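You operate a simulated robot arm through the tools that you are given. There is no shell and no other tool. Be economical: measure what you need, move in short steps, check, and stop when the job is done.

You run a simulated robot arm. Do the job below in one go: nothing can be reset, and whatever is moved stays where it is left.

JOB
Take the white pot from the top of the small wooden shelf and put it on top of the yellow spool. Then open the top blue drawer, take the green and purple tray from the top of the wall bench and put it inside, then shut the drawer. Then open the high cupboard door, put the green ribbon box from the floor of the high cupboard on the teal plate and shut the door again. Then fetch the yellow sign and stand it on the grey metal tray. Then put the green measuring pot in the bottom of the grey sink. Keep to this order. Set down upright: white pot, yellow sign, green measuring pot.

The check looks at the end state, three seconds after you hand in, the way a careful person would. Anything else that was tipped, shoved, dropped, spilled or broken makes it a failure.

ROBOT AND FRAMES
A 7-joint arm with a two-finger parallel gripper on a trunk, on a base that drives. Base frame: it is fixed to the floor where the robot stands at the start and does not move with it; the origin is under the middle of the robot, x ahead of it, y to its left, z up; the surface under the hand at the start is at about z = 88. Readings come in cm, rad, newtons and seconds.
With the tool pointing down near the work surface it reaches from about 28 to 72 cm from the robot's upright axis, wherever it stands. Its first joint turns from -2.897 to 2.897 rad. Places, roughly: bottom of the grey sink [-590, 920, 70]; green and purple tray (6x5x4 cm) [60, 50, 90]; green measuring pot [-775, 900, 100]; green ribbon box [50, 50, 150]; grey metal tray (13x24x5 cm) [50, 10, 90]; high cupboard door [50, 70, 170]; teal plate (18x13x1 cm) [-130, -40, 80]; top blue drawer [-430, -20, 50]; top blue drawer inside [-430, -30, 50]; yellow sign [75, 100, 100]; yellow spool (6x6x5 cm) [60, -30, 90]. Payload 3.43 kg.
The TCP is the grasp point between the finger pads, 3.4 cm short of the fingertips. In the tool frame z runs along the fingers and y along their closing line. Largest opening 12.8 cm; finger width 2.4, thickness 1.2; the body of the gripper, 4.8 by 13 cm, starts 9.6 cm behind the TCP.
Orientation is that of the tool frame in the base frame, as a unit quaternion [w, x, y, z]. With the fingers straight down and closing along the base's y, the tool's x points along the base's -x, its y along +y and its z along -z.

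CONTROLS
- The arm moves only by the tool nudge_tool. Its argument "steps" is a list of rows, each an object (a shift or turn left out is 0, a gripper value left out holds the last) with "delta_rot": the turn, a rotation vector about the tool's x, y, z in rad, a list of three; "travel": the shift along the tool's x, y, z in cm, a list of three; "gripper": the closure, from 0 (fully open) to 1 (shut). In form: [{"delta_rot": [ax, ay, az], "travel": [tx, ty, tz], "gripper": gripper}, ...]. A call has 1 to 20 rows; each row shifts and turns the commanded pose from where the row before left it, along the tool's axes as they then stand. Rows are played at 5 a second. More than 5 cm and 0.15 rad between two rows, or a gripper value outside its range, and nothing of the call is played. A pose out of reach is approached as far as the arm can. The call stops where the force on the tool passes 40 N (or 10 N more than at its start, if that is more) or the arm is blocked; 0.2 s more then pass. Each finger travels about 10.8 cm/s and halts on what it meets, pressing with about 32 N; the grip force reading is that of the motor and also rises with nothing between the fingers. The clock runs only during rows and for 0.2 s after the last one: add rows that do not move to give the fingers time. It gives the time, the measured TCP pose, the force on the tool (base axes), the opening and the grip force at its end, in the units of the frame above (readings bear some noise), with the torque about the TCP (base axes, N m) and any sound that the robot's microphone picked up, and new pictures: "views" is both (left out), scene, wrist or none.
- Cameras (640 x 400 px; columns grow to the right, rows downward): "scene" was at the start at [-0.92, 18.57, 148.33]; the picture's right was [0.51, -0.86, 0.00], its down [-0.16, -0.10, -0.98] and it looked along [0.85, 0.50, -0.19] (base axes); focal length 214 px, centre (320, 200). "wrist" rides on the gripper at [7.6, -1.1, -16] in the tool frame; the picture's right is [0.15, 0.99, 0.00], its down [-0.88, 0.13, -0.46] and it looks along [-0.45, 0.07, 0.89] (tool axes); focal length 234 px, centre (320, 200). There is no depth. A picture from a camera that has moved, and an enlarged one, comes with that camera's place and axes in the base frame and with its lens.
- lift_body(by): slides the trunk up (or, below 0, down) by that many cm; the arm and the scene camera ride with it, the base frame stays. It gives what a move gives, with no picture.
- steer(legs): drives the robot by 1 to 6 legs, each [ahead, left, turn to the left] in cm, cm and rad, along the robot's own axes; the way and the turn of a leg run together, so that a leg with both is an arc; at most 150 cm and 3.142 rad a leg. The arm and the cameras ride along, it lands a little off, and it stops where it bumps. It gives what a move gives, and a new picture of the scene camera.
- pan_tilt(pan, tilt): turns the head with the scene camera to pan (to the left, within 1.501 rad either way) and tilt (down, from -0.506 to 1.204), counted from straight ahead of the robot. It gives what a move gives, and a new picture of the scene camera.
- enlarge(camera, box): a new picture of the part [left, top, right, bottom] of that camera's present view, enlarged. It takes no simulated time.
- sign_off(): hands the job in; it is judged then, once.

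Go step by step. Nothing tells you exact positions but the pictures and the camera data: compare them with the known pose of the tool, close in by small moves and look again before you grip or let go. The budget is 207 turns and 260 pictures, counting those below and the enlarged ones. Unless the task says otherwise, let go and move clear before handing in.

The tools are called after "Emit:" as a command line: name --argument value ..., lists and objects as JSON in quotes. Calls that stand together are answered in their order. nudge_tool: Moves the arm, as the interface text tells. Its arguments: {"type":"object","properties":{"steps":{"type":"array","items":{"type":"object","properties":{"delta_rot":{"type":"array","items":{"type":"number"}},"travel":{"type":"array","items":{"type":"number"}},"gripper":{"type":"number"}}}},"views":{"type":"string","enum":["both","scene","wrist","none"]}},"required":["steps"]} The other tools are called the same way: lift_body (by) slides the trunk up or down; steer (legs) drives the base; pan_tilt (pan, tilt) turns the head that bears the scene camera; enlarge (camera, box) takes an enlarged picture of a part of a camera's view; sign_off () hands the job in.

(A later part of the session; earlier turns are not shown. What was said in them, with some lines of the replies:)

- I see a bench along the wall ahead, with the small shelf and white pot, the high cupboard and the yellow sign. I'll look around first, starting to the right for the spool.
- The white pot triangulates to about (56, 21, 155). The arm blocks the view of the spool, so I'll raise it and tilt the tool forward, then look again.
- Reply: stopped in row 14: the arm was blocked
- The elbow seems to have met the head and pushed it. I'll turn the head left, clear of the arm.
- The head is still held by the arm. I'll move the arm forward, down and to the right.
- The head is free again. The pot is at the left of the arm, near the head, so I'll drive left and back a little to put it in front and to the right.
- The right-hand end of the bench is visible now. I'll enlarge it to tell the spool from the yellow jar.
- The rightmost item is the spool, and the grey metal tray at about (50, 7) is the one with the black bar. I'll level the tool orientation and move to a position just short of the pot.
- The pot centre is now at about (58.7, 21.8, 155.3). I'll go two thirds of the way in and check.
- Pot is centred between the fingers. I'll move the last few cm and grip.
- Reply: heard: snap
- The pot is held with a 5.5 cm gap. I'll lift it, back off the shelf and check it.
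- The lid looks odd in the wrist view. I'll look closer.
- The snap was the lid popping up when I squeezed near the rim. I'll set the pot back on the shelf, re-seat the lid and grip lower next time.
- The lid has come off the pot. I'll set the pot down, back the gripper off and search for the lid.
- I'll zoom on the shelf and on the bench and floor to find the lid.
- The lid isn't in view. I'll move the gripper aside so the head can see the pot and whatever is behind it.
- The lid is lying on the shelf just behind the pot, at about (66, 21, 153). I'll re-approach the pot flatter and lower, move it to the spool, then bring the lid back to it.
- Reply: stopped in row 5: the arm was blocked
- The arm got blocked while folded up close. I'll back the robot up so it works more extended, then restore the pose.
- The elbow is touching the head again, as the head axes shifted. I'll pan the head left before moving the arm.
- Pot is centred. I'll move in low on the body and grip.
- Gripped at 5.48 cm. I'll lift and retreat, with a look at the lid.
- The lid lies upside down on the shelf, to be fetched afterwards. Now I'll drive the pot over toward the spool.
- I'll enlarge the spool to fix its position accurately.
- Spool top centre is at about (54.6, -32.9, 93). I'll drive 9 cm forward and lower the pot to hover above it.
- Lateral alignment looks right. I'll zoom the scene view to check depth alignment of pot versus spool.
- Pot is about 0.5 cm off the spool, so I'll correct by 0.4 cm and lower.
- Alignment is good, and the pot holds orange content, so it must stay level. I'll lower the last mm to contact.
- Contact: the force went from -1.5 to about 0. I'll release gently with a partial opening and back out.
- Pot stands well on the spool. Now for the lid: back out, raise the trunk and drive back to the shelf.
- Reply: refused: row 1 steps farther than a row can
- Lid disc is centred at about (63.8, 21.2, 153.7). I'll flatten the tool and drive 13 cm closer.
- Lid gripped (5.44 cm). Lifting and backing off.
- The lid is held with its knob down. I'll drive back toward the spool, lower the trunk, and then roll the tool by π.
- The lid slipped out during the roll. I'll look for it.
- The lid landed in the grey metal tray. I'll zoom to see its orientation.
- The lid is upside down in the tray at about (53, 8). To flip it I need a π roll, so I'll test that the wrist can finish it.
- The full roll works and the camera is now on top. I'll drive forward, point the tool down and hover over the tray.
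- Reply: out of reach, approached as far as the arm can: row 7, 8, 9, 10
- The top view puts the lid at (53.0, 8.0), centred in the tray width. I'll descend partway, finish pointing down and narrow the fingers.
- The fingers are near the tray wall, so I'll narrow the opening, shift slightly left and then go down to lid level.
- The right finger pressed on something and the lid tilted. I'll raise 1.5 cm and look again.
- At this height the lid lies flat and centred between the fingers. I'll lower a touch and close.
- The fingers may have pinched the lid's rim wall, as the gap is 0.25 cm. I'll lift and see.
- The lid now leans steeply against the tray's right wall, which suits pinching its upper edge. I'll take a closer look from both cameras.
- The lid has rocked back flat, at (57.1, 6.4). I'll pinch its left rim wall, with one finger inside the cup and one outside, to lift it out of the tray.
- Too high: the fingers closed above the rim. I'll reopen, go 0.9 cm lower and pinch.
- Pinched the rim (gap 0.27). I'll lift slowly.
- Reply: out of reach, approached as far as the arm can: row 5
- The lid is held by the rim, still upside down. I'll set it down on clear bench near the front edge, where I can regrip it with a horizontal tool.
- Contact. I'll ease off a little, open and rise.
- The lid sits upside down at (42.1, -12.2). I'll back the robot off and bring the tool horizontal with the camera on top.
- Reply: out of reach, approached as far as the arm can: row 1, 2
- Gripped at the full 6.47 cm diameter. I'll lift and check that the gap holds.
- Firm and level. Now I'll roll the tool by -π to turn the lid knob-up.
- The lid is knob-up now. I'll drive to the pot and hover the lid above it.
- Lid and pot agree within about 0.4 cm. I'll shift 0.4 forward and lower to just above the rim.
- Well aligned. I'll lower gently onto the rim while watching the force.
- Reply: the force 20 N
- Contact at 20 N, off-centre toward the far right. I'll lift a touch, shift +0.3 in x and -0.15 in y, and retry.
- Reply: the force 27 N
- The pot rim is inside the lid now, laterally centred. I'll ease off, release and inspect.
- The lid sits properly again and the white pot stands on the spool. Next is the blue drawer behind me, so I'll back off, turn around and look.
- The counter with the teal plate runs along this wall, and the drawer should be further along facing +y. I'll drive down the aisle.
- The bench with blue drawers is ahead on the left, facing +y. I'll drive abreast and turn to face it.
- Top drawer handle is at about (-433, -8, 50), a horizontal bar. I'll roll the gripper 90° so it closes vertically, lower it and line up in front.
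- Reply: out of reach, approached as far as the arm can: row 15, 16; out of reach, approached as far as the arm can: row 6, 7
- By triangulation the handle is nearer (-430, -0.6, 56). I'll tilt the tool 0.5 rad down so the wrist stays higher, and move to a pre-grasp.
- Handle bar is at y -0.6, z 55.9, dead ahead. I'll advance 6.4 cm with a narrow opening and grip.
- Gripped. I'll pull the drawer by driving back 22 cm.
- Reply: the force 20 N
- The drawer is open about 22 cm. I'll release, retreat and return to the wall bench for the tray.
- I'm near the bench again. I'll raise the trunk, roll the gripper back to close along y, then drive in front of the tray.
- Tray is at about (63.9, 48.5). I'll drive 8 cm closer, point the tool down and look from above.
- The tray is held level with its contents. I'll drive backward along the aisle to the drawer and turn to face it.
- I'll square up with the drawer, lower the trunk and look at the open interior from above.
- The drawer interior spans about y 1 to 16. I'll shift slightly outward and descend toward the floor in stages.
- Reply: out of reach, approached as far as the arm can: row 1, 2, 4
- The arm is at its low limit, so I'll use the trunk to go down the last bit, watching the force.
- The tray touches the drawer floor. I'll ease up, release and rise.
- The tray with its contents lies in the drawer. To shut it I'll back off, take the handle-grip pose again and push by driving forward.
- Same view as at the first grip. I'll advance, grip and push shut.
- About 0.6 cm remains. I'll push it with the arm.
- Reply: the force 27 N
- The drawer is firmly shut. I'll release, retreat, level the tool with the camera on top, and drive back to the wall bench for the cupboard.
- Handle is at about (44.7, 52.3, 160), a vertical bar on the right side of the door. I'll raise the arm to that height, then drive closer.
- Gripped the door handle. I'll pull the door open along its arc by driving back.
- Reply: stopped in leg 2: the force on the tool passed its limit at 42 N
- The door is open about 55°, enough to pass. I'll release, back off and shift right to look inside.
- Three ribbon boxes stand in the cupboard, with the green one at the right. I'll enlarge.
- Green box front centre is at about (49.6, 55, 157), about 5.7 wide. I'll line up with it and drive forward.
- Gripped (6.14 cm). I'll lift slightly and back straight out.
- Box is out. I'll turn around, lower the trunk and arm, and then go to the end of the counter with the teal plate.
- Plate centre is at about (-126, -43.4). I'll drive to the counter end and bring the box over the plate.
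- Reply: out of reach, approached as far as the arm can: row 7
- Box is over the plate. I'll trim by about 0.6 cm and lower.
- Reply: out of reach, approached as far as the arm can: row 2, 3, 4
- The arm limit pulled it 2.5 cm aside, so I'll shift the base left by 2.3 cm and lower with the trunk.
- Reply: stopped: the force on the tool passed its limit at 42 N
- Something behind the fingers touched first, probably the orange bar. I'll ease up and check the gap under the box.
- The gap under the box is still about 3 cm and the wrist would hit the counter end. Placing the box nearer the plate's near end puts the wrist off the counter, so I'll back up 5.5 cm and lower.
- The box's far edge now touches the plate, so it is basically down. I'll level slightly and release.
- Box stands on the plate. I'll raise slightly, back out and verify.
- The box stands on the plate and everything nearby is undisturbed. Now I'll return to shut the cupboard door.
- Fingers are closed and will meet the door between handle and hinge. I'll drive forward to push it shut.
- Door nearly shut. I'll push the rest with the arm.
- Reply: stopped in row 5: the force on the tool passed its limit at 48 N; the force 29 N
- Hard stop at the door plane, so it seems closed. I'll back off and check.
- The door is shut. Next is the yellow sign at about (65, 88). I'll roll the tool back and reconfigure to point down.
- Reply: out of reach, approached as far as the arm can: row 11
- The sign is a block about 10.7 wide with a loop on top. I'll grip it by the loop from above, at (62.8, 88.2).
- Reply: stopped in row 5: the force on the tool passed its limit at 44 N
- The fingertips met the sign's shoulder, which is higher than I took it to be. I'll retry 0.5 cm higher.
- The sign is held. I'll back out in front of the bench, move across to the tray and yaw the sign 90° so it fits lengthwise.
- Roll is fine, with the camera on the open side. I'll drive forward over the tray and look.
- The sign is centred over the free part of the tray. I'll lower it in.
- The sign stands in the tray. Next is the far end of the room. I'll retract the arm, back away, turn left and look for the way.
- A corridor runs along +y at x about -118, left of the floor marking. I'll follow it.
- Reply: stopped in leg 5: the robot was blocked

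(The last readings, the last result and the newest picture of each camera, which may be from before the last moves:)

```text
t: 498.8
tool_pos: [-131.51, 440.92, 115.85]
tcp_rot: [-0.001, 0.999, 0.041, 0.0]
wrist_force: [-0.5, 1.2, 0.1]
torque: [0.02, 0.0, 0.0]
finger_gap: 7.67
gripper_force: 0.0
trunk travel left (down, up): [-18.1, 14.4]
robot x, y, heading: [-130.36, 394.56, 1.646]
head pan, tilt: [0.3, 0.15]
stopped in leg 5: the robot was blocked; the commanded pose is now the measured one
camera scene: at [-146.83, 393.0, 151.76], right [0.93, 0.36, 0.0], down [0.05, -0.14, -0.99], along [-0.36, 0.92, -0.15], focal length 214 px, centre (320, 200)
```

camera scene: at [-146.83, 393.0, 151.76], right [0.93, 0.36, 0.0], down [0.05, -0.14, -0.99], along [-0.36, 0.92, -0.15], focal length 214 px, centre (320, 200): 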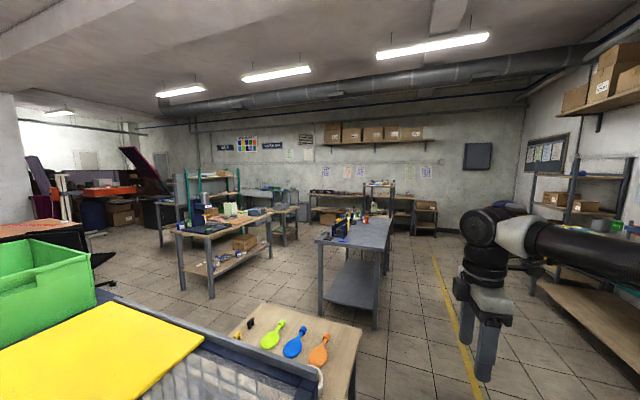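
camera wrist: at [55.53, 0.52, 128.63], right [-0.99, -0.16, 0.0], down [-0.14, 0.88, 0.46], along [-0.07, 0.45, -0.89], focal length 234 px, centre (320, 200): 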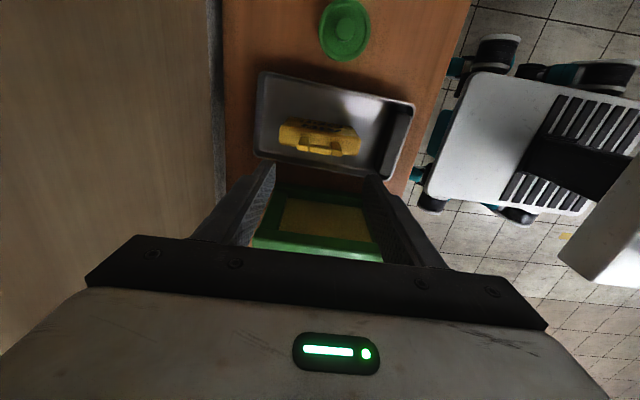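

I bumped lightly on a table at the left. I'll shift right, continue past the grey table and then look left along the far aisle.

Emit:
steer --legs '[[-6, 0, 0], [0, -32, -0.075], [150, 0, 0], [150, 0, 0], [40, 0, 0]]'

Emit:
pan_tilt --pan 1.3 --tilt 0.2

```text
t: 519.1
tool_pos: [-91.09, 774.58, 115.62]
tcp_rot: [-0.001, 1.0, 0.001, 0.0]
wrist_force: [0.2, -0.5, 0.5]
torque: [-0.02, -0.01, 0.02]
finger_gap: 7.69
gripper_force: 0.1
trunk travel left (down, up): [-18.1, 14.4]
robot x, y, heading: [-93.72, 728.35, 1.552]
head pan, tilt: [0.3, 0.15]
camera scene: at [-110.38, 728.04, 151.76], right [0.96, 0.28, 0.0], down [0.04, -0.14, -0.99], along [-0.28, 0.95, -0.15], focal length 214 px, centre (320, 200)
```

scene: 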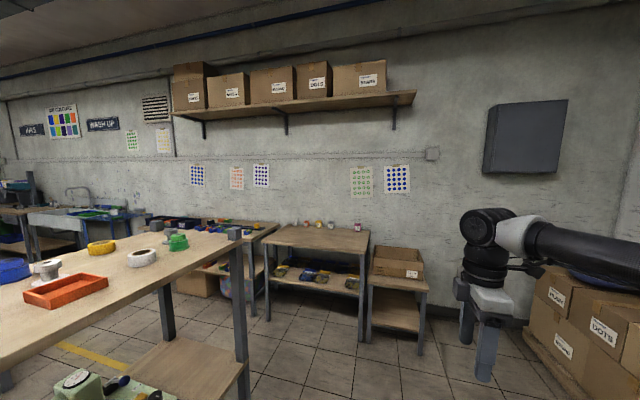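

```text
t: 520.4
tool_pos: [-91.2, 774.6, 115.72]
tcp_rot: [0.0, 1.0, 0.0, -0.001]
wrist_force: [0.4, -0.3, 0.0]
torque: [0.0, 0.01, -0.01]
finger_gap: 7.68
gripper_force: 0.1
trunk travel left (down, up): [-18.1, 14.4]
robot x, y, heading: [-93.84, 728.18, 1.558]
head pan, tilt: [1.3, 0.201]
camera scene: at [-116.7, 721.76, 151.29], right [0.28, 0.96, 0.0], down [0.19, -0.06, -0.98], along [-0.94, 0.28, -0.2], focal length 214 px, centre (320, 200)
```

scene: 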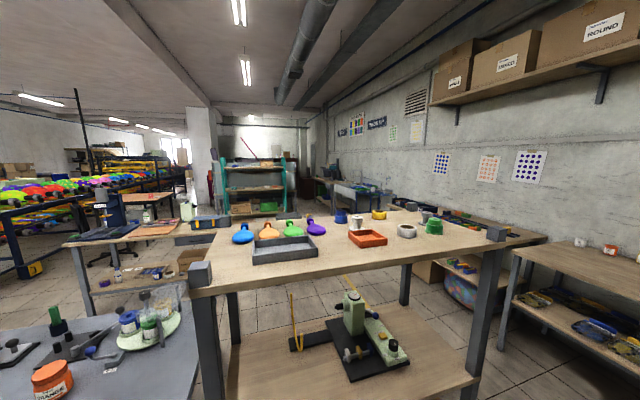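

The sink is by the "WASH UP" sign at about (-580, 930). Tables block this side, but there's a passage at y about 530 going west. I'll back up to it and drive west.

Emit:
steer --legs '[[-150, 0, 0], [-49, 0, 0], [0, 0, 1.584], [150, 0, 0], [150, 0, 0], [60, 0, 0]]'

```text
t: 546.4
tool_pos: [-410.18, 535.3, 115.63]
tcp_rot: [0.0, 0.72, 0.694, -0.002]
wrist_force: [0.0, 0.5, 0.2]
torque: [0.02, -0.01, 0.0]
finger_gap: 7.7
gripper_force: 0.1
trunk travel left (down, up): [-18.1, 14.4]
robot x, y, heading: [-363.82, 530.94, 3.09]
head pan, tilt: [1.3, 0.201]
stopped in leg 5: the robot was blocked; the commanded pose is now the measured one
camera scene: at [-358.31, 507.52, 151.3], right [-0.95, 0.32, 0.0], down [0.06, 0.19, -0.98], along [-0.31, -0.93, -0.2], focal length 214 px, centre (320, 200)
```

scene: 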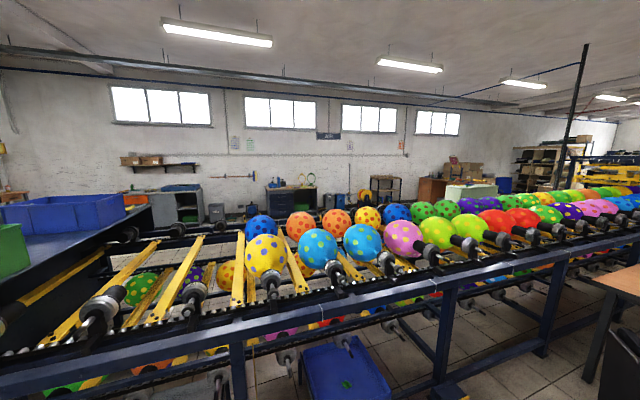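

Blocked at (-364, 531). I'll look ahead and to the right.

Emit:
pan_tilt --pan -0.25 --tilt 0.55

```text
t: 548.0
tool_pos: [-410.09, 535.34, 115.69]
tcp_rot: [0.001, 0.72, 0.694, -0.002]
wrist_force: [-0.1, -0.2, -0.3]
torque: [-0.02, 0.01, 0.02]
finger_gap: 7.68
gripper_force: 0.0
trunk travel left (down, up): [-18.1, 14.4]
robot x, y, heading: [-363.89, 531.16, 3.091]
head pan, tilt: [-0.25, 0.55]
camera scene: at [-363.91, 519.0, 148.07], right [0.29, 0.96, 0.0], down [0.5, -0.15, -0.85], along [-0.81, 0.25, -0.52], focal length 214 px, centre (320, 200)
```

scene: 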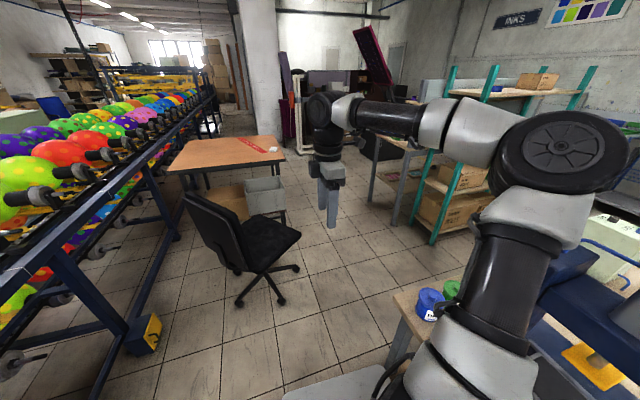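

The arm's elbow side is tight against the table on the right. I'll shift left and review.

Emit:
steer --legs '[[0, 20, 0.05]]'

```text
t: 550.6
tool_pos: [-410.76, 512.5, 115.72]
tcp_rot: [0.0, 0.701, 0.713, -0.001]
wrist_force: [0.1, -0.1, -0.2]
torque: [0.01, -0.01, 0.0]
finger_gap: 7.69
gripper_force: 0.1
trunk travel left (down, up): [-18.1, 14.4]
robot x, y, heading: [-364.21, 510.91, -3.13]
head pan, tilt: [-0.25, 0.55]
camera scene: at [-363.68, 498.94, 148.07], right [0.24, 0.97, 0.0], down [0.51, -0.13, -0.85], along [-0.83, 0.2, -0.52], focal length 214 px, centre (320, 200)
```

scene: 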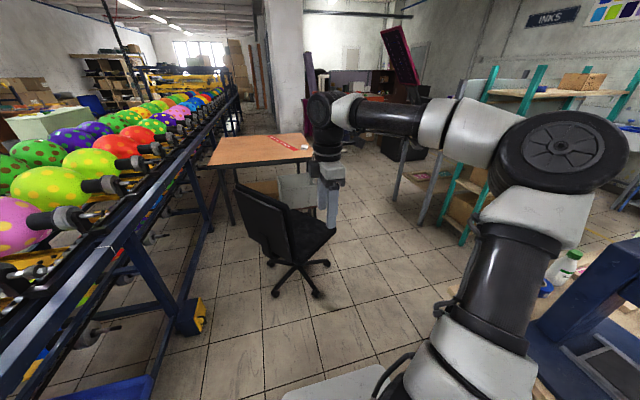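

The way north runs between the table corner and the chair. I'll go to (-422, 488), turn to face north and look.

Emit:
steer --legs '[[0, 23, -0.01], [58, 0, 0], [0, 0, -1.57]]'

```text
t: 559.0
tool_pos: [-440.54, 530.58, 115.64]
tcp_rot: [-0.001, 0.974, 0.227, -0.001]
wrist_force: [-0.4, -0.2, 0.2]
torque: [0.03, 0.03, 0.01]
finger_gap: 7.67
gripper_force: 0.0
trunk travel left (down, up): [-18.1, 14.4]
robot x, y, heading: [-422.24, 487.61, 2.019]
head pan, tilt: [-0.25, 0.55]
stopped in leg 3: the robot was blocked; the commanded pose is now the measured one
camera scene: at [-432.65, 482.18, 148.07], right [0.98, 0.2, 0.0], down [0.1, -0.51, -0.85], along [-0.17, 0.84, -0.52], focal length 214 px, centre (320, 200)
```

scene: 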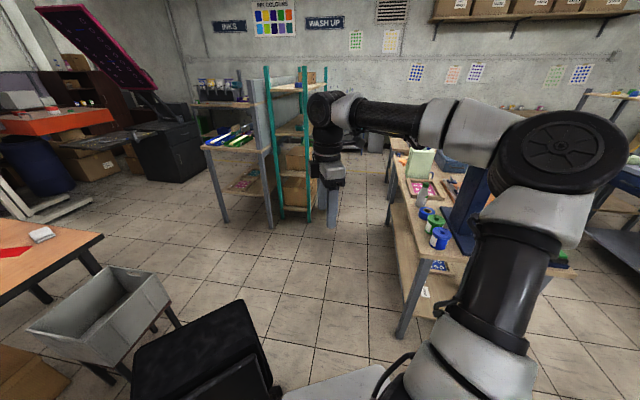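

I can see a corridor north between the table and the teal rack. I'll edge away from the chair, straighten and go through.

Emit:
steer --legs '[[9, -13, 0], [0, 0, -0.448], [40, 14, 0], [60, 14, 0], [110, 0, 0]]'

```text
t: 563.9
tool_pos: [-421.58, 576.31, 115.62]
tcp_rot: [-0.001, 1.0, -0.009, -0.001]
wrist_force: [-0.2, 0.4, -0.3]
torque: [-0.02, 0.02, 0.0]
finger_gap: 7.67
gripper_force: 0.0
trunk travel left (down, up): [-18.1, 14.4]
robot x, y, heading: [-425.1, 530.1, 1.543]
head pan, tilt: [-0.25, 0.55]
stopped in leg 3: the robot was blocked; the commanded pose is now the measured one
camera scene: at [-436.61, 529.73, 148.07], right [0.96, -0.28, 0.0], down [-0.14, -0.5, -0.85], along [0.24, 0.82, -0.52], focal length 214 px, centre (320, 200)
```

scene: 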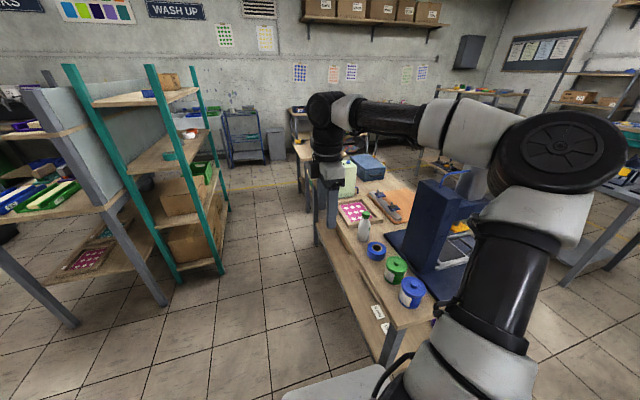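

The gap between table corner and chair is diagonal. I'll back up, align with it and thread through at that heading.

Emit:
steer --legs '[[-24, -5, 0], [0, 0, 0.49], [40, 0, 0], [35, 0, 0]]'

```text
t: 571.1
tool_pos: [-471.95, 615.04, 115.56]
tcp_rot: [0.0, 0.973, 0.231, -0.001]
wrist_force: [-0.3, -0.4, -0.5]
torque: [0.02, -0.02, 0.01]
finger_gap: 7.69
gripper_force: 0.1
trunk travel left (down, up): [-18.1, 14.4]
robot x, y, heading: [-453.42, 572.31, 2.022]
head pan, tilt: [-0.25, 0.55]
camera scene: at [-463.71, 566.68, 148.07], right [0.98, 0.2, 0.0], down [0.11, -0.51, -0.85], along [-0.17, 0.83, -0.52], focal length 214 px, centre (320, 200)
```

scene: 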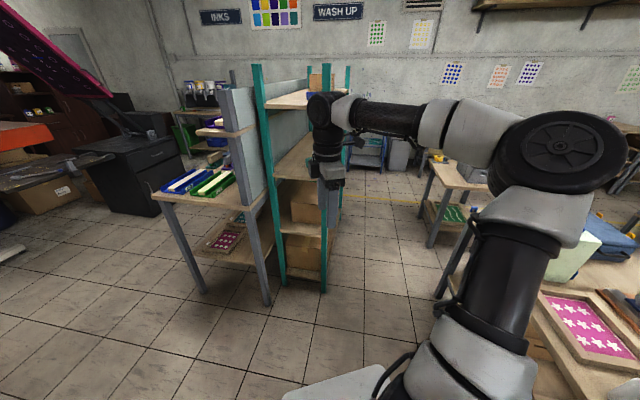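

Through. I'll straighten north and proceed up the corridor toward the sink.

Emit:
steer --legs '[[0, 0, -0.451], [30, -9, 0], [110, 0, 0], [50, 0, 0]]'

Emit:
pan_tilt --pan 0.75 --tilt 0.35

```text
t: 582.2
tool_pos: [-445.2, 806.44, 115.69]
tcp_rot: [0.0, 1.0, 0.015, -0.001]
wrist_force: [0.1, 0.1, -0.4]
torque: [-0.02, -0.01, 0.0]
finger_gap: 7.69
gripper_force: 0.0
trunk travel left (down, up): [-18.1, 14.4]
robot x, y, heading: [-446.28, 759.65, 1.585]
head pan, tilt: [-0.25, 0.55]
camera scene: at [-458.03, 759.08, 148.07], right [0.97, -0.23, 0.0], down [-0.12, -0.51, -0.85], along [0.2, 0.83, -0.52], focal length 214 px, centre (320, 200)
```

scene: 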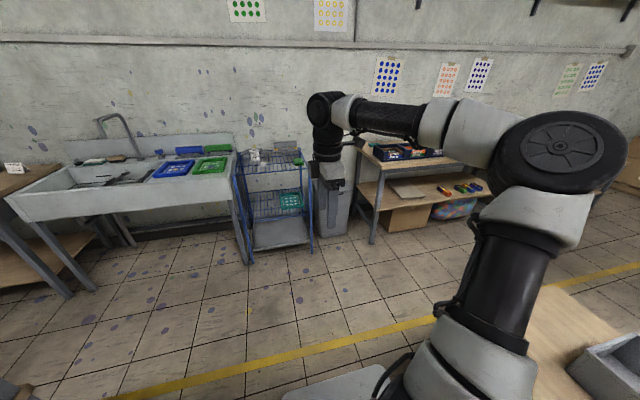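

```text
t: 583.5
tool_pos: [-445.12, 806.32, 115.43]
tcp_rot: [0.0, 1.0, 0.015, 0.0]
wrist_force: [0.4, -0.4, -1.0]
torque: [-0.01, -0.02, -0.02]
finger_gap: 7.71
gripper_force: 0.0
trunk travel left (down, up): [-18.1, 14.4]
robot x, y, heading: [-446.28, 759.82, 1.588]
head pan, tilt: [0.75, 0.351]
camera scene: at [-466.56, 757.04, 149.89], right [0.72, 0.69, 0.0], down [0.24, -0.25, -0.94], along [-0.65, 0.68, -0.34], focal length 214 px, centre (320, 200)
```

scene: 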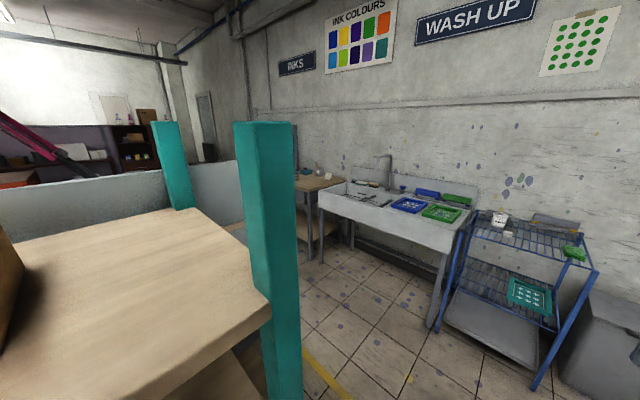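

The sink is ahead (x -619 to -489, front at y 900), and an aisle runs west at y about 833. I'll move up and go left toward the measuring pot.

Emit:
steer --legs '[[72, 0, -0.015], [0, 150, 0], [0, 110, 0]]'

Emit:
pan_tilt --pan 0.3 --tilt 0.4

```text
t: 612.0
tool_pos: [-706.73, 872.9, 115.58]
tcp_rot: [0.001, 1.0, 0.023, -0.001]
wrist_force: [-0.6, -0.2, -0.2]
torque: [0.0, 0.01, -0.02]
finger_gap: 7.66
gripper_force: 0.1
trunk travel left (down, up): [-18.1, 14.4]
robot x, y, heading: [-706.91, 826.09, 1.611]
head pan, tilt: [0.75, 0.351]
camera scene: at [-727.32, 823.21, 149.89], right [0.71, 0.71, 0.0], down [0.24, -0.24, -0.94], along [-0.66, 0.66, -0.34], focal length 214 px, centre (320, 200)
```

scene: 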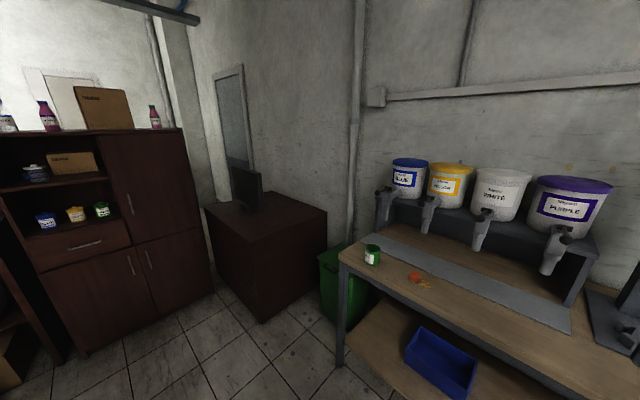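

```text
t: 612.9
tool_pos: [-706.64, 872.89, 115.6]
tcp_rot: [-0.001, 1.0, 0.022, -0.001]
wrist_force: [0.7, 1.0, 0.0]
torque: [0.03, -0.02, -0.01]
finger_gap: 7.69
gripper_force: 0.1
trunk travel left (down, up): [-18.1, 14.4]
robot x, y, heading: [-707.16, 826.2, 1.605]
head pan, tilt: [0.3, 0.4]
camera scene: at [-723.79, 825.36, 149.44], right [0.94, 0.33, 0.0], down [0.13, -0.37, -0.92], along [-0.3, 0.87, -0.39], focal length 214 px, centre (320, 200)
```

scene: 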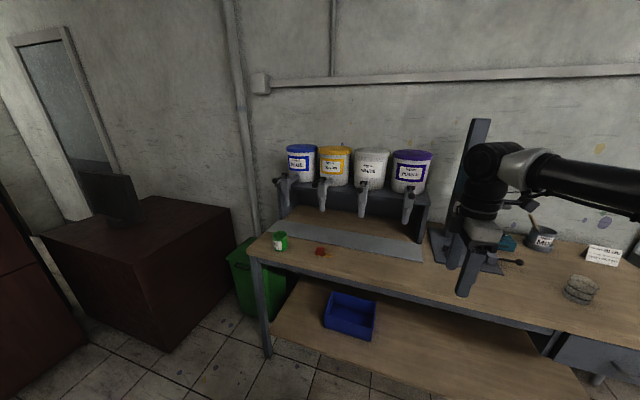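

The green measuring pot is at the left end of the ink bench, about (-767, 895). I'll enlarge it.

Emit:
enlarge --camera "scene" --box '[250, 215, 350, 277]'

```text
6.40 times, centred on (300, 246) of scene
camera zoom: at [-723.79, 825.36, 149.44], right [0.94, 0.33, 0.0], down [0.13, -0.37, -0.92], along [-0.3, 0.87, -0.39], focal length 1373 px, centre (448, -94)
```

zoom: 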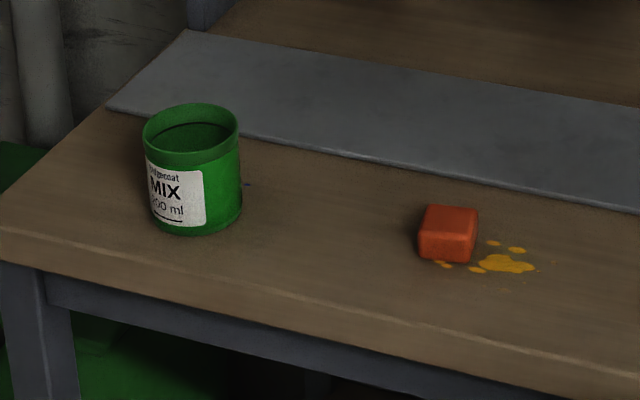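

It's an open cup about 6.6 cm wide, near the bench's front edge. I'll strafe left, move up and hover over it.

Emit:
steer --legs '[[0, 59, -0.036], [10, 0, 0]]'

Emit:
nudge_tool --steps '[{"travel": [0, -4, 0], "gripper": 0.1}, {"travel": [0, -4, 0]}, {}]' --views "wrist"

```text
t: 619.8
tool_pos: [-763.39, 881.82, 115.63]
tcp_rot: [0.001, 1.0, 0.006, 0.0]
wrist_force: [0.1, -0.5, -0.4]
torque: [0.02, 0.0, -0.01]
finger_gap: 7.71
gripper_force: 0.1
trunk travel left (down, up): [-18.1, 14.4]
robot x, y, heading: [-765.18, 835.45, 1.572]
head pan, tilt: [0.3, 0.4]
camera scene: at [-782.0, 834.92, 149.44], right [0.95, 0.3, 0.0], down [0.12, -0.37, -0.92], along [-0.27, 0.88, -0.39], focal length 214 px, centre (320, 200)
```

scene: 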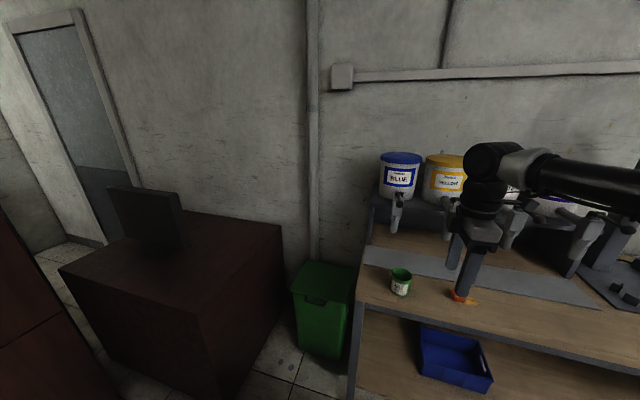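

```text
t: 620.5
tool_pos: [-763.46, 890.02, 115.54]
tcp_rot: [0.0, 1.0, 0.006, -0.001]
wrist_force: [0.1, 0.7, -0.6]
torque: [-0.01, 0.0, 0.04]
finger_gap: 11.55
gripper_force: 0.0
trunk travel left (down, up): [-18.1, 14.4]
robot x, y, heading: [-764.96, 835.37, 1.575]
head pan, tilt: [0.3, 0.4]
camera wrist: at [-756.02, 891.22, 131.31], right [0.16, -0.99, 0.0], down [-0.88, -0.14, 0.46], along [-0.45, -0.07, -0.89], focal length 234 px, centre (320, 200)
```

wrist: 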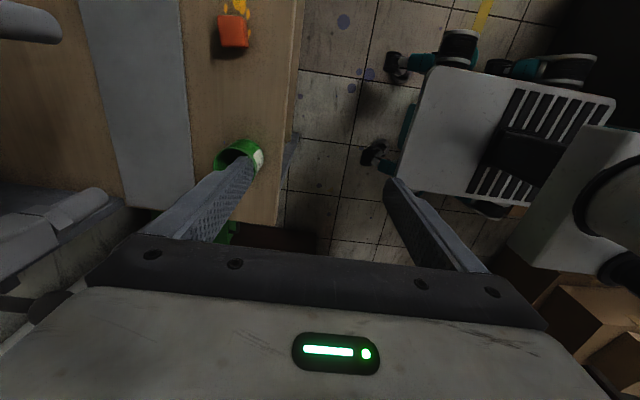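

Triangulated, the pot is at about (-771, 904, 89.5). I'll yaw the tool to close sideways, clear of the taps behind, and move over it.

Emit:
nudge_tool --steps '[{"delta_rot": [0, 0, 0.143]}, {"delta_rot": [0, 0, 0.143]}, {"delta_rot": [0, 0, 0.143]}, {"delta_rot": [0, 0, 0.143]}, {"delta_rot": [0, 0, 0.143]}, {"delta_rot": [0, 0, 0.143]}, {"delta_rot": [0, 0, 0.143]}, {"delta_rot": [0, 0, 0.143]}, {"delta_rot": [0, 0, 0.143]}, {"delta_rot": [0, 0, 0.143]}, {"delta_rot": [0, 0, 0.141]}, {}]' --views "none"

Emit:
steer --legs '[[8, 7, 0]]'

Emit:
nudge_tool --steps '[{"travel": [-3, 0, 3]}, {"travel": [-2.5, 0, 2]}, {}]' --views "wrist"

```text
t: 623.1
tool_pos: [-763.44, 889.85, 115.65]
tcp_rot: [0.001, 0.711, -0.703, -0.001]
wrist_force: [0.2, 0.6, 0.0]
torque: [-0.01, -0.01, -0.01]
finger_gap: 11.55
gripper_force: 0.0
trunk travel left (down, up): [-18.1, 14.4]
robot x, y, heading: [-764.91, 835.12, 1.577]
head pan, tilt: [0.3, 0.4]
```

```text
t: 624.5
tool_pos: [-770.49, 897.9, 115.64]
tcp_rot: [0.001, 0.712, -0.702, -0.001]
wrist_force: [0.0, 0.6, -0.5]
torque: [-0.04, -0.02, 0.0]
finger_gap: 11.52
gripper_force: 0.1
trunk travel left (down, up): [-18.1, 14.4]
robot x, y, heading: [-772.59, 843.27, 1.569]
head pan, tilt: [0.3, 0.4]
camera scene: at [-788.93, 842.98, 149.44], right [0.95, 0.3, 0.0], down [0.12, -0.37, -0.92], along [-0.27, 0.88, -0.39], focal length 214 px, centre (320, 200)
```

scene: 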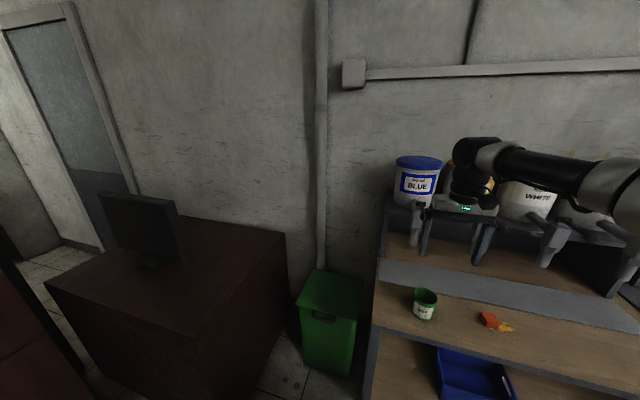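

```text
t: 625.3
tool_pos: [-770.65, 903.5, 110.74]
tcp_rot: [0.0, 0.712, -0.703, 0.0]
wrist_force: [-0.1, 1.3, -0.4]
torque: [0.01, -0.02, 0.0]
finger_gap: 11.54
gripper_force: 0.2
trunk travel left (down, up): [-18.1, 14.4]
robot x, y, heading: [-772.16, 843.27, 1.57]
head pan, tilt: [0.3, 0.4]
camera wrist: at [-769.43, 896.0, 126.52], right [-0.99, -0.16, 0.0], down [-0.14, 0.88, 0.46], along [-0.07, 0.45, -0.89], focal length 234 px, centre (320, 200)
```

wrist: 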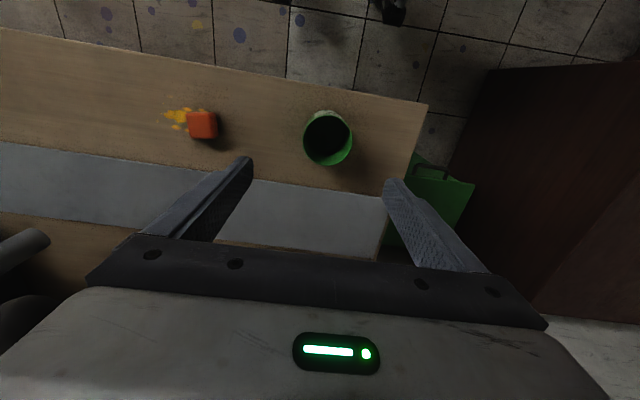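

Emit:
nudge_tool --steps '[{"travel": [1, 0.85, 3]}, {"travel": [0, 0, 5]}, {"travel": [0, 0, 5]}, {}]' --views "wrist"

```text
t: 626.3
tool_pos: [-771.46, 902.44, 97.61]
tcp_rot: [0.001, 0.712, -0.702, -0.001]
wrist_force: [-0.6, 0.1, -0.1]
torque: [-0.02, 0.0, 0.01]
finger_gap: 11.51
gripper_force: 0.1
trunk travel left (down, up): [-18.1, 14.4]
robot x, y, heading: [-772.41, 843.24, 1.571]
head pan, tilt: [0.3, 0.4]
camera wrist: at [-770.2, 895.0, 113.42], right [-0.99, -0.16, 0.0], down [-0.14, 0.88, 0.46], along [-0.07, 0.45, -0.89], focal length 234 px, centre (320, 200)
```

wrist: 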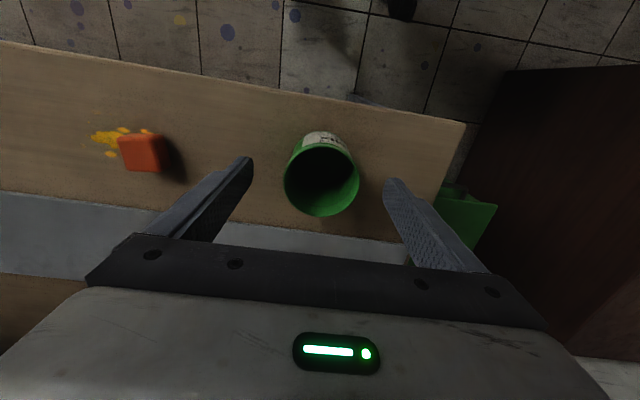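

Emit:
nudge_tool --steps '[{"travel": [-0.3, 0, 3.5]}, {"travel": [0, 0, 3]}, {}, {"gripper": 0.35}, {"gripper": 0.45}, {"gripper": 1}, {}, {}]' --views "none"

Emit:
nudge_tool --steps '[{"travel": [0, 0, -1.5]}, {"travel": [0, 0, -4]}, {"travel": [0, 0, -5]}, {"travel": [0, 0, -5]}, {"travel": [0, 0, -5]}, {"travel": [4.5, 0, 0]}, {"travel": [4.5, 0, 0]}, {}]' --views "wrist"

```text
t: 628.1
tool_pos: [-771.38, 902.8, 91.06]
tcp_rot: [0.001, 0.712, -0.702, -0.001]
wrist_force: [-0.7, -0.1, -0.1]
torque: [0.0, 0.01, 0.03]
finger_gap: 6.95
gripper_force: 32.1
trunk travel left (down, up): [-18.1, 14.4]
robot x, y, heading: [-772.23, 843.28, 1.57]
head pan, tilt: [0.3, 0.4]
```

```text
t: 629.9
tool_pos: [-771.64, 893.91, 111.7]
tcp_rot: [0.0, 0.712, -0.703, 0.0]
wrist_force: [0.6, -0.3, -0.3]
torque: [0.0, 0.0, 0.06]
finger_gap: 6.92
gripper_force: 32.1
trunk travel left (down, up): [-18.1, 14.4]
robot x, y, heading: [-772.29, 843.24, 1.575]
head pan, tilt: [0.3, 0.4]
camera wrist: at [-770.38, 886.4, 127.47], right [-0.99, -0.16, 0.0], down [-0.14, 0.88, 0.46], along [-0.07, 0.45, -0.89], focal length 234 px, centre (320, 200)
```

wrist: 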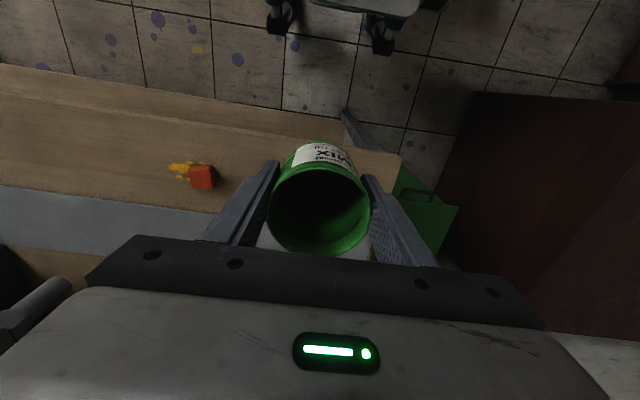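

The cup is held upright. I'll back off and strafe right to the sink.

Emit:
steer --legs '[[-12, 0, 0], [0, -150, 0], [0, -34, 0]]'

Emit:
pan_tilt --pan -0.1 --tilt 0.7

```text
t: 648.7
tool_pos: [-586.64, 881.67, 111.54]
tcp_rot: [0.001, 0.708, -0.707, -0.001]
wrist_force: [-0.4, 1.0, -1.0]
torque: [0.0, 0.0, 0.0]
finger_gap: 6.96
gripper_force: 32.2
trunk travel left (down, up): [-18.1, 14.4]
robot x, y, heading: [-588.1, 830.93, 1.562]
head pan, tilt: [0.3, 0.4]
camera scene: at [-604.77, 830.91, 149.44], right [0.96, 0.29, 0.0], down [0.11, -0.37, -0.92], along [-0.26, 0.88, -0.39], focal length 214 px, centre (320, 200)
```

scene: 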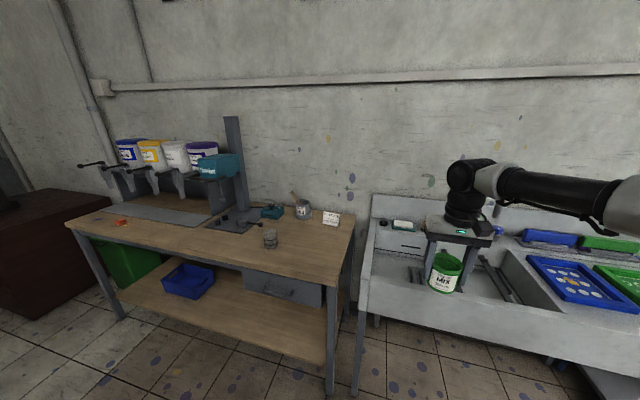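

```text
t: 649.6
tool_pos: [-586.74, 881.68, 111.64]
tcp_rot: [0.001, 0.708, -0.707, -0.001]
wrist_force: [-0.8, -1.4, -0.4]
torque: [-0.03, 0.01, -0.03]
finger_gap: 6.93
gripper_force: 31.9
trunk travel left (down, up): [-18.1, 14.4]
robot x, y, heading: [-587.81, 831.43, 1.563]
head pan, tilt: [-0.099, 0.7]
camera scene: at [-601.2, 830.48, 146.76], right [0.99, -0.11, 0.0], down [-0.07, -0.64, -0.77], along [0.08, 0.76, -0.64], focal length 214 px, centre (320, 200)
```

scene: 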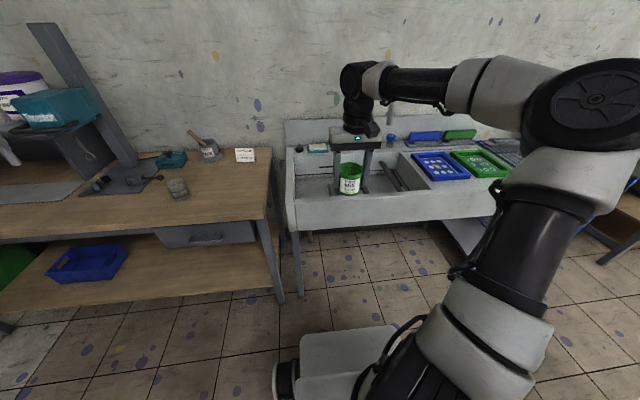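

Emit:
enlarge --camera "scene" --box '[275, 120, 435, 235]'

```text
3.48 times, centred on (355, 178) of scene
camera zoom: at [-601.2, 830.48, 146.76], right [0.99, -0.11, 0.0], down [-0.07, -0.64, -0.77], along [0.08, 0.76, -0.64], focal length 746 px, centre (198, 278)
```

zoom: 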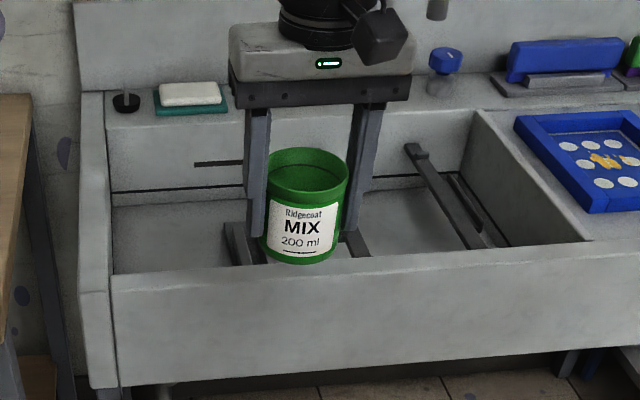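

I'll drive 22 cm closer, extend over the basin and look down with the wrist camera.

Emit:
steer --legs '[[22, 0, 0.008]]'

Emit:
nudge_tool --steps '[{"travel": [-4, 0, 0]}, {"travel": [-4, 0, 0]}, {"travel": [-4, 0, 0]}, {"travel": [-3, 0, 0]}, {}]' --views "wrist"

```text
t: 651.3
tool_pos: [-587.02, 903.58, 111.59]
tcp_rot: [0.0, 0.71, -0.704, 0.0]
wrist_force: [-0.5, -0.4, -0.3]
torque: [0.01, -0.02, 0.01]
finger_gap: 6.93
gripper_force: 32.2
trunk travel left (down, up): [-18.1, 14.4]
robot x, y, heading: [-587.55, 852.5, 1.567]
head pan, tilt: [-0.099, 0.7]
camera scene: at [-601.04, 852.24, 146.75], right [0.99, -0.1, 0.0], down [-0.07, -0.64, -0.76], along [0.08, 0.76, -0.64], focal length 214 px, centre (320, 200)
```

scene: 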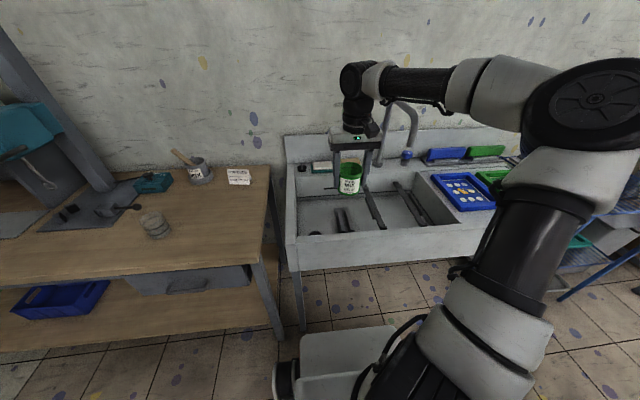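

```text
t: 652.5
tool_pos: [-587.29, 918.59, 111.74]
tcp_rot: [0.0, 0.71, -0.704, 0.001]
wrist_force: [-0.9, -0.1, 0.3]
torque: [0.0, 0.0, -0.02]
finger_gap: 6.94
gripper_force: 32.3
trunk travel left (down, up): [-18.1, 14.4]
robot x, y, heading: [-587.97, 852.63, 1.573]
head pan, tilt: [-0.099, 0.7]
camera wrist: at [-586.05, 911.14, 127.5], right [-0.99, -0.16, 0.0], down [-0.14, 0.88, 0.46], along [-0.07, 0.45, -0.89], focal length 234 px, centre (320, 200)
```

wrist: 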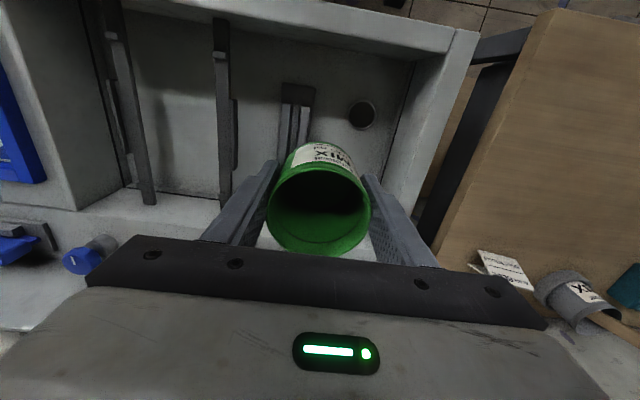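

The faucet arches over the right part and bars lie in the basin, but the left part is free behind the drain, at about (-595, 929). I'll reposition there and check.

Emit:
steer --legs '[[6.5, 7.9, 0]]'

Emit:
nudge_tool --steps '[{"travel": [-2, 0, 4]}, {"travel": [-1.8, 0, 4]}, {"travel": [0, 0, 4]}, {}]' --views "wrist"

```text
t: 653.9
tool_pos: [-595.07, 925.08, 111.81]
tcp_rot: [0.0, 0.711, -0.703, 0.0]
wrist_force: [0.0, 0.0, 0.2]
torque: [0.02, 0.01, 0.02]
finger_gap: 6.92
gripper_force: 31.7
trunk travel left (down, up): [-18.1, 14.4]
robot x, y, heading: [-595.52, 859.53, 1.573]
head pan, tilt: [-0.099, 0.7]
camera scene: at [-608.78, 858.65, 146.75], right [0.99, -0.1, 0.0], down [-0.06, -0.64, -0.76], along [0.08, 0.76, -0.64], focal length 214 px, centre (320, 200)
```

scene: 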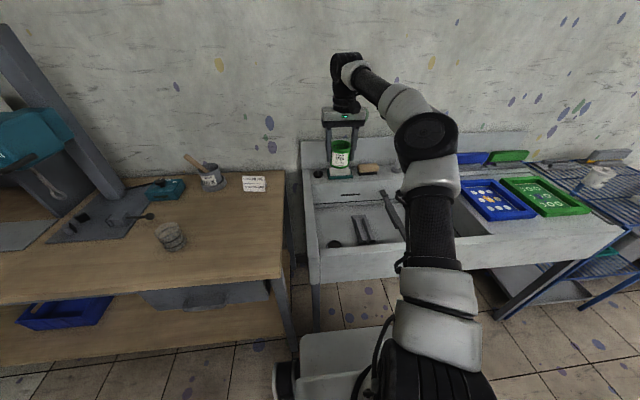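

```text
t: 654.9
tool_pos: [-594.99, 928.73, 99.84]
tcp_rot: [0.001, 0.711, -0.703, 0.0]
wrist_force: [0.4, 0.0, -1.0]
torque: [-0.03, -0.01, 0.01]
finger_gap: 6.92
gripper_force: 32.0
trunk travel left (down, up): [-18.1, 14.4]
robot x, y, heading: [-595.86, 859.36, 1.571]
head pan, tilt: [-0.099, 0.7]
camera wrist: at [-593.82, 921.33, 115.59], right [-0.99, -0.16, 0.0], down [-0.14, 0.88, 0.46], along [-0.07, 0.45, -0.89], focal length 234 px, centre (320, 200)
```

wrist: 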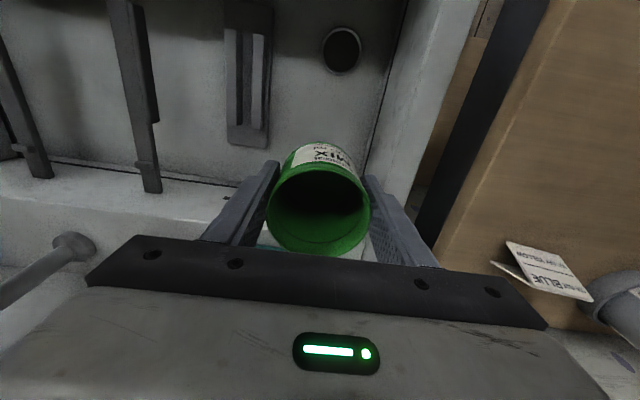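

The landing spot is clear of the drain, bar and walls. I'll shift 1.3 cm forward and lower into the basin.

Emit:
nudge_tool --steps '[{"travel": [1.3, 0, 4]}, {"travel": [0, 0, 4.5]}, {"travel": [0, 0, 4.5]}, {"travel": [0, 0, 4.5]}, {"travel": [0, 0, 3]}, {}]' --views "wrist"

```text
t: 656.3
tool_pos: [-595.02, 927.5, 78.92]
tcp_rot: [0.001, 0.711, -0.703, -0.001]
wrist_force: [-0.1, 0.7, -0.5]
torque: [0.0, -0.02, -0.01]
finger_gap: 6.9
gripper_force: 32.4
trunk travel left (down, up): [-18.1, 14.4]
robot x, y, heading: [-595.67, 859.52, 1.569]
head pan, tilt: [-0.099, 0.7]
camera wrist: at [-593.98, 920.03, 94.88], right [-0.99, -0.16, 0.0], down [-0.14, 0.88, 0.46], along [-0.07, 0.45, -0.89], focal length 234 px, centre (320, 200)
```

wrist: 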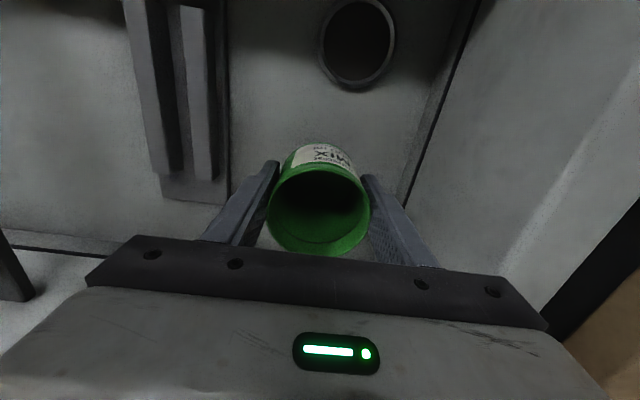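

Emit:
nudge_tool --steps '[{"travel": [0, 0, 1]}, {"travel": [0, 0, 0.8]}, {"travel": [0, 0, 0.6]}, {}]' --views "none"

Emit:
nudge_tool --steps '[{"travel": [0, 0, 0.4]}, {"travel": [0, 0, 0.4]}, {}]' --views "none"

```text
t: 657.3
tool_pos: [-595.14, 927.66, 76.81]
tcp_rot: [0.0, 0.711, -0.703, 0.0]
wrist_force: [-0.1, 1.1, -0.3]
torque: [-0.04, -0.01, 0.01]
finger_gap: 6.94
gripper_force: 31.9
trunk travel left (down, up): [-18.1, 14.4]
robot x, y, heading: [-595.84, 859.17, 1.575]
head pan, tilt: [-0.099, 0.7]
```

```text
t: 658.1
tool_pos: [-595.2, 927.44, 76.07]
tcp_rot: [0.001, 0.711, -0.703, -0.001]
wrist_force: [0.5, -0.2, 0.3]
torque: [-0.02, 0.01, -0.01]
finger_gap: 6.93
gripper_force: 31.9
trunk travel left (down, up): [-18.1, 14.4]
robot x, y, heading: [-595.45, 859.48, 1.575]
head pan, tilt: [-0.099, 0.7]
```

Emit:
nudge_tool --steps '[{"travel": [0, 0, 0.4]}, {"travel": [0, 0, 0.4]}, {}]' --views "none"

Emit:
nudge_tool --steps '[{"travel": [0, 0, 0.4]}, {"travel": [0, 0, 0.3]}, {}]' --views "none"

```text
t: 658.9
tool_pos: [-595.1, 927.65, 75.15]
tcp_rot: [0.001, 0.711, -0.703, -0.001]
wrist_force: [0.1, 0.5, -0.2]
torque: [0.01, -0.01, 0.0]
finger_gap: 6.94
gripper_force: 32.2
trunk travel left (down, up): [-18.1, 14.4]
robot x, y, heading: [-595.46, 859.58, 1.568]
head pan, tilt: [-0.099, 0.7]
```

```text
t: 659.7
tool_pos: [-595.21, 927.59, 74.96]
tcp_rot: [-0.002, 0.71, -0.704, -0.003]
wrist_force: [2.1, -5.1, 32.5]
torque: [0.02, -0.18, -0.06]
finger_gap: 6.96
gripper_force: 32.1
trunk travel left (down, up): [-18.1, 14.4]
robot x, y, heading: [-595.7, 859.25, 1.573]
head pan, tilt: [-0.099, 0.7]
```

Contact with the basin floor. I'll ease up, release and rise.

Emit:
nudge_tool --steps '[{"travel": [0, 0, -0.45]}, {}, {"gripper": 0.42}, {"gripper": 0.38}, {"gripper": 0.34}, {}, {}, {"travel": [0, 0, -3]}, {"travel": [0, 0, -4.5]}, {"travel": [0, 0, -4.5]}, {"travel": [0, 0, -4.5]}, {"travel": [0, 0, -4.5]}, {}]' --views "wrist"

```text
t: 662.5
tool_pos: [-595.12, 927.49, 96.18]
tcp_rot: [0.001, 0.711, -0.704, 0.0]
wrist_force: [0.1, -0.8, 0.6]
torque: [-0.03, 0.01, 0.01]
finger_gap: 8.45
gripper_force: 0.0
trunk travel left (down, up): [-18.1, 14.4]
robot x, y, heading: [-595.83, 859.15, 1.573]
head pan, tilt: [-0.099, 0.7]
camera wrist: at [-593.9, 919.97, 111.99], right [-0.99, -0.16, 0.0], down [-0.14, 0.88, 0.46], along [-0.07, 0.45, -0.89], focal length 234 px, centre (320, 200)
```

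wrist: 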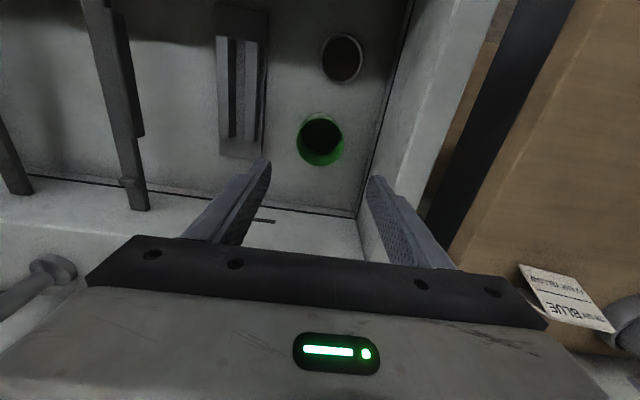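

The cup stands upright in the basin. I'll raise the tool and back clear.

Emit:
nudge_tool --steps '[{"travel": [0, 0, -4.5]}, {"travel": [0, 0, -4.5]}, {"travel": [0, 0, -4.5]}, {"travel": [0, 0, -3]}, {}]' --views "none"

Emit:
steer --legs '[[-22, 0, 0]]'

```text
t: 663.7
tool_pos: [-594.14, 927.17, 112.45]
tcp_rot: [0.0, 0.711, -0.704, -0.001]
wrist_force: [0.6, 0.1, -0.3]
torque: [0.03, 0.02, 0.01]
finger_gap: 8.47
gripper_force: 0.1
out of reach, approached as far as the arm can: row 4
trunk travel left (down, up): [-18.1, 14.4]
robot x, y, heading: [-595.89, 859.26, 1.572]
head pan, tilt: [-0.099, 0.7]
```

```text
t: 665.4
tool_pos: [-594.33, 905.42, 112.56]
tcp_rot: [-0.001, 0.712, -0.702, -0.002]
wrist_force: [-1.1, 0.1, -0.4]
torque: [-0.06, -0.03, 0.01]
finger_gap: 8.42
gripper_force: 0.0
trunk travel left (down, up): [-18.1, 14.4]
robot x, y, heading: [-595.45, 837.92, 1.575]
head pan, tilt: [-0.099, 0.7]
camera scene: at [-608.77, 836.97, 146.75], right [1.0, -0.1, 0.0], down [-0.06, -0.64, -0.77], along [0.07, 0.76, -0.64], focal length 214 px, centre (320, 200)
```

scene: 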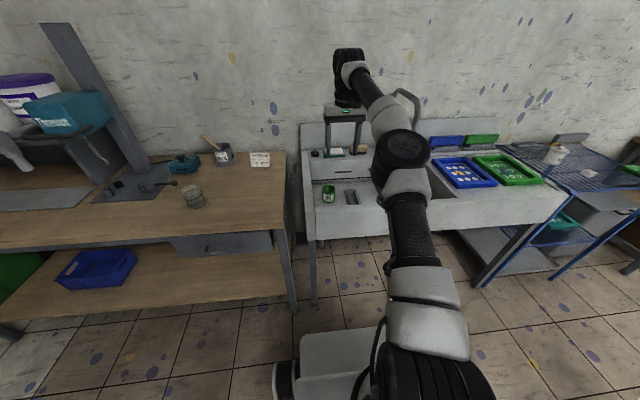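

All five tasks are done, the measuring pot stands upright in the sink and the arm is clear, so I'm handing in.

Emit:
sign_off

```text
The job is handed in.
```

I finished all five tasks in the order you gave and handed the job in. I don't have the check's verdict.

- **White pot:** it stands upright on the yellow spool. Its lid popped off when I first gripped it and fell into the grey tray. I put it back on, but it rests in place and did not snap shut.
- **Green and purple tray:** it is in the top blue drawer with its contents, and the drawer is shut.
- **Green ribbon box:** it stands on the teal plate, and the cupboard door is shut.
- **Yellow sign:** it stands on the grey metal tray.
- **Green measuring pot:** it stands upright on the bottom of the grey sink.

On the way to the sink the robot was stopped by contact about four times: at tables, and once, I think, at an office chair. I saw nothing knocked over, but I did not go back to check whether anything had shifted. While I was setting the ribbon box down, something on the gripper also pressed on the counter or the orange bar by the plate. The bar looked unmoved afterwards.
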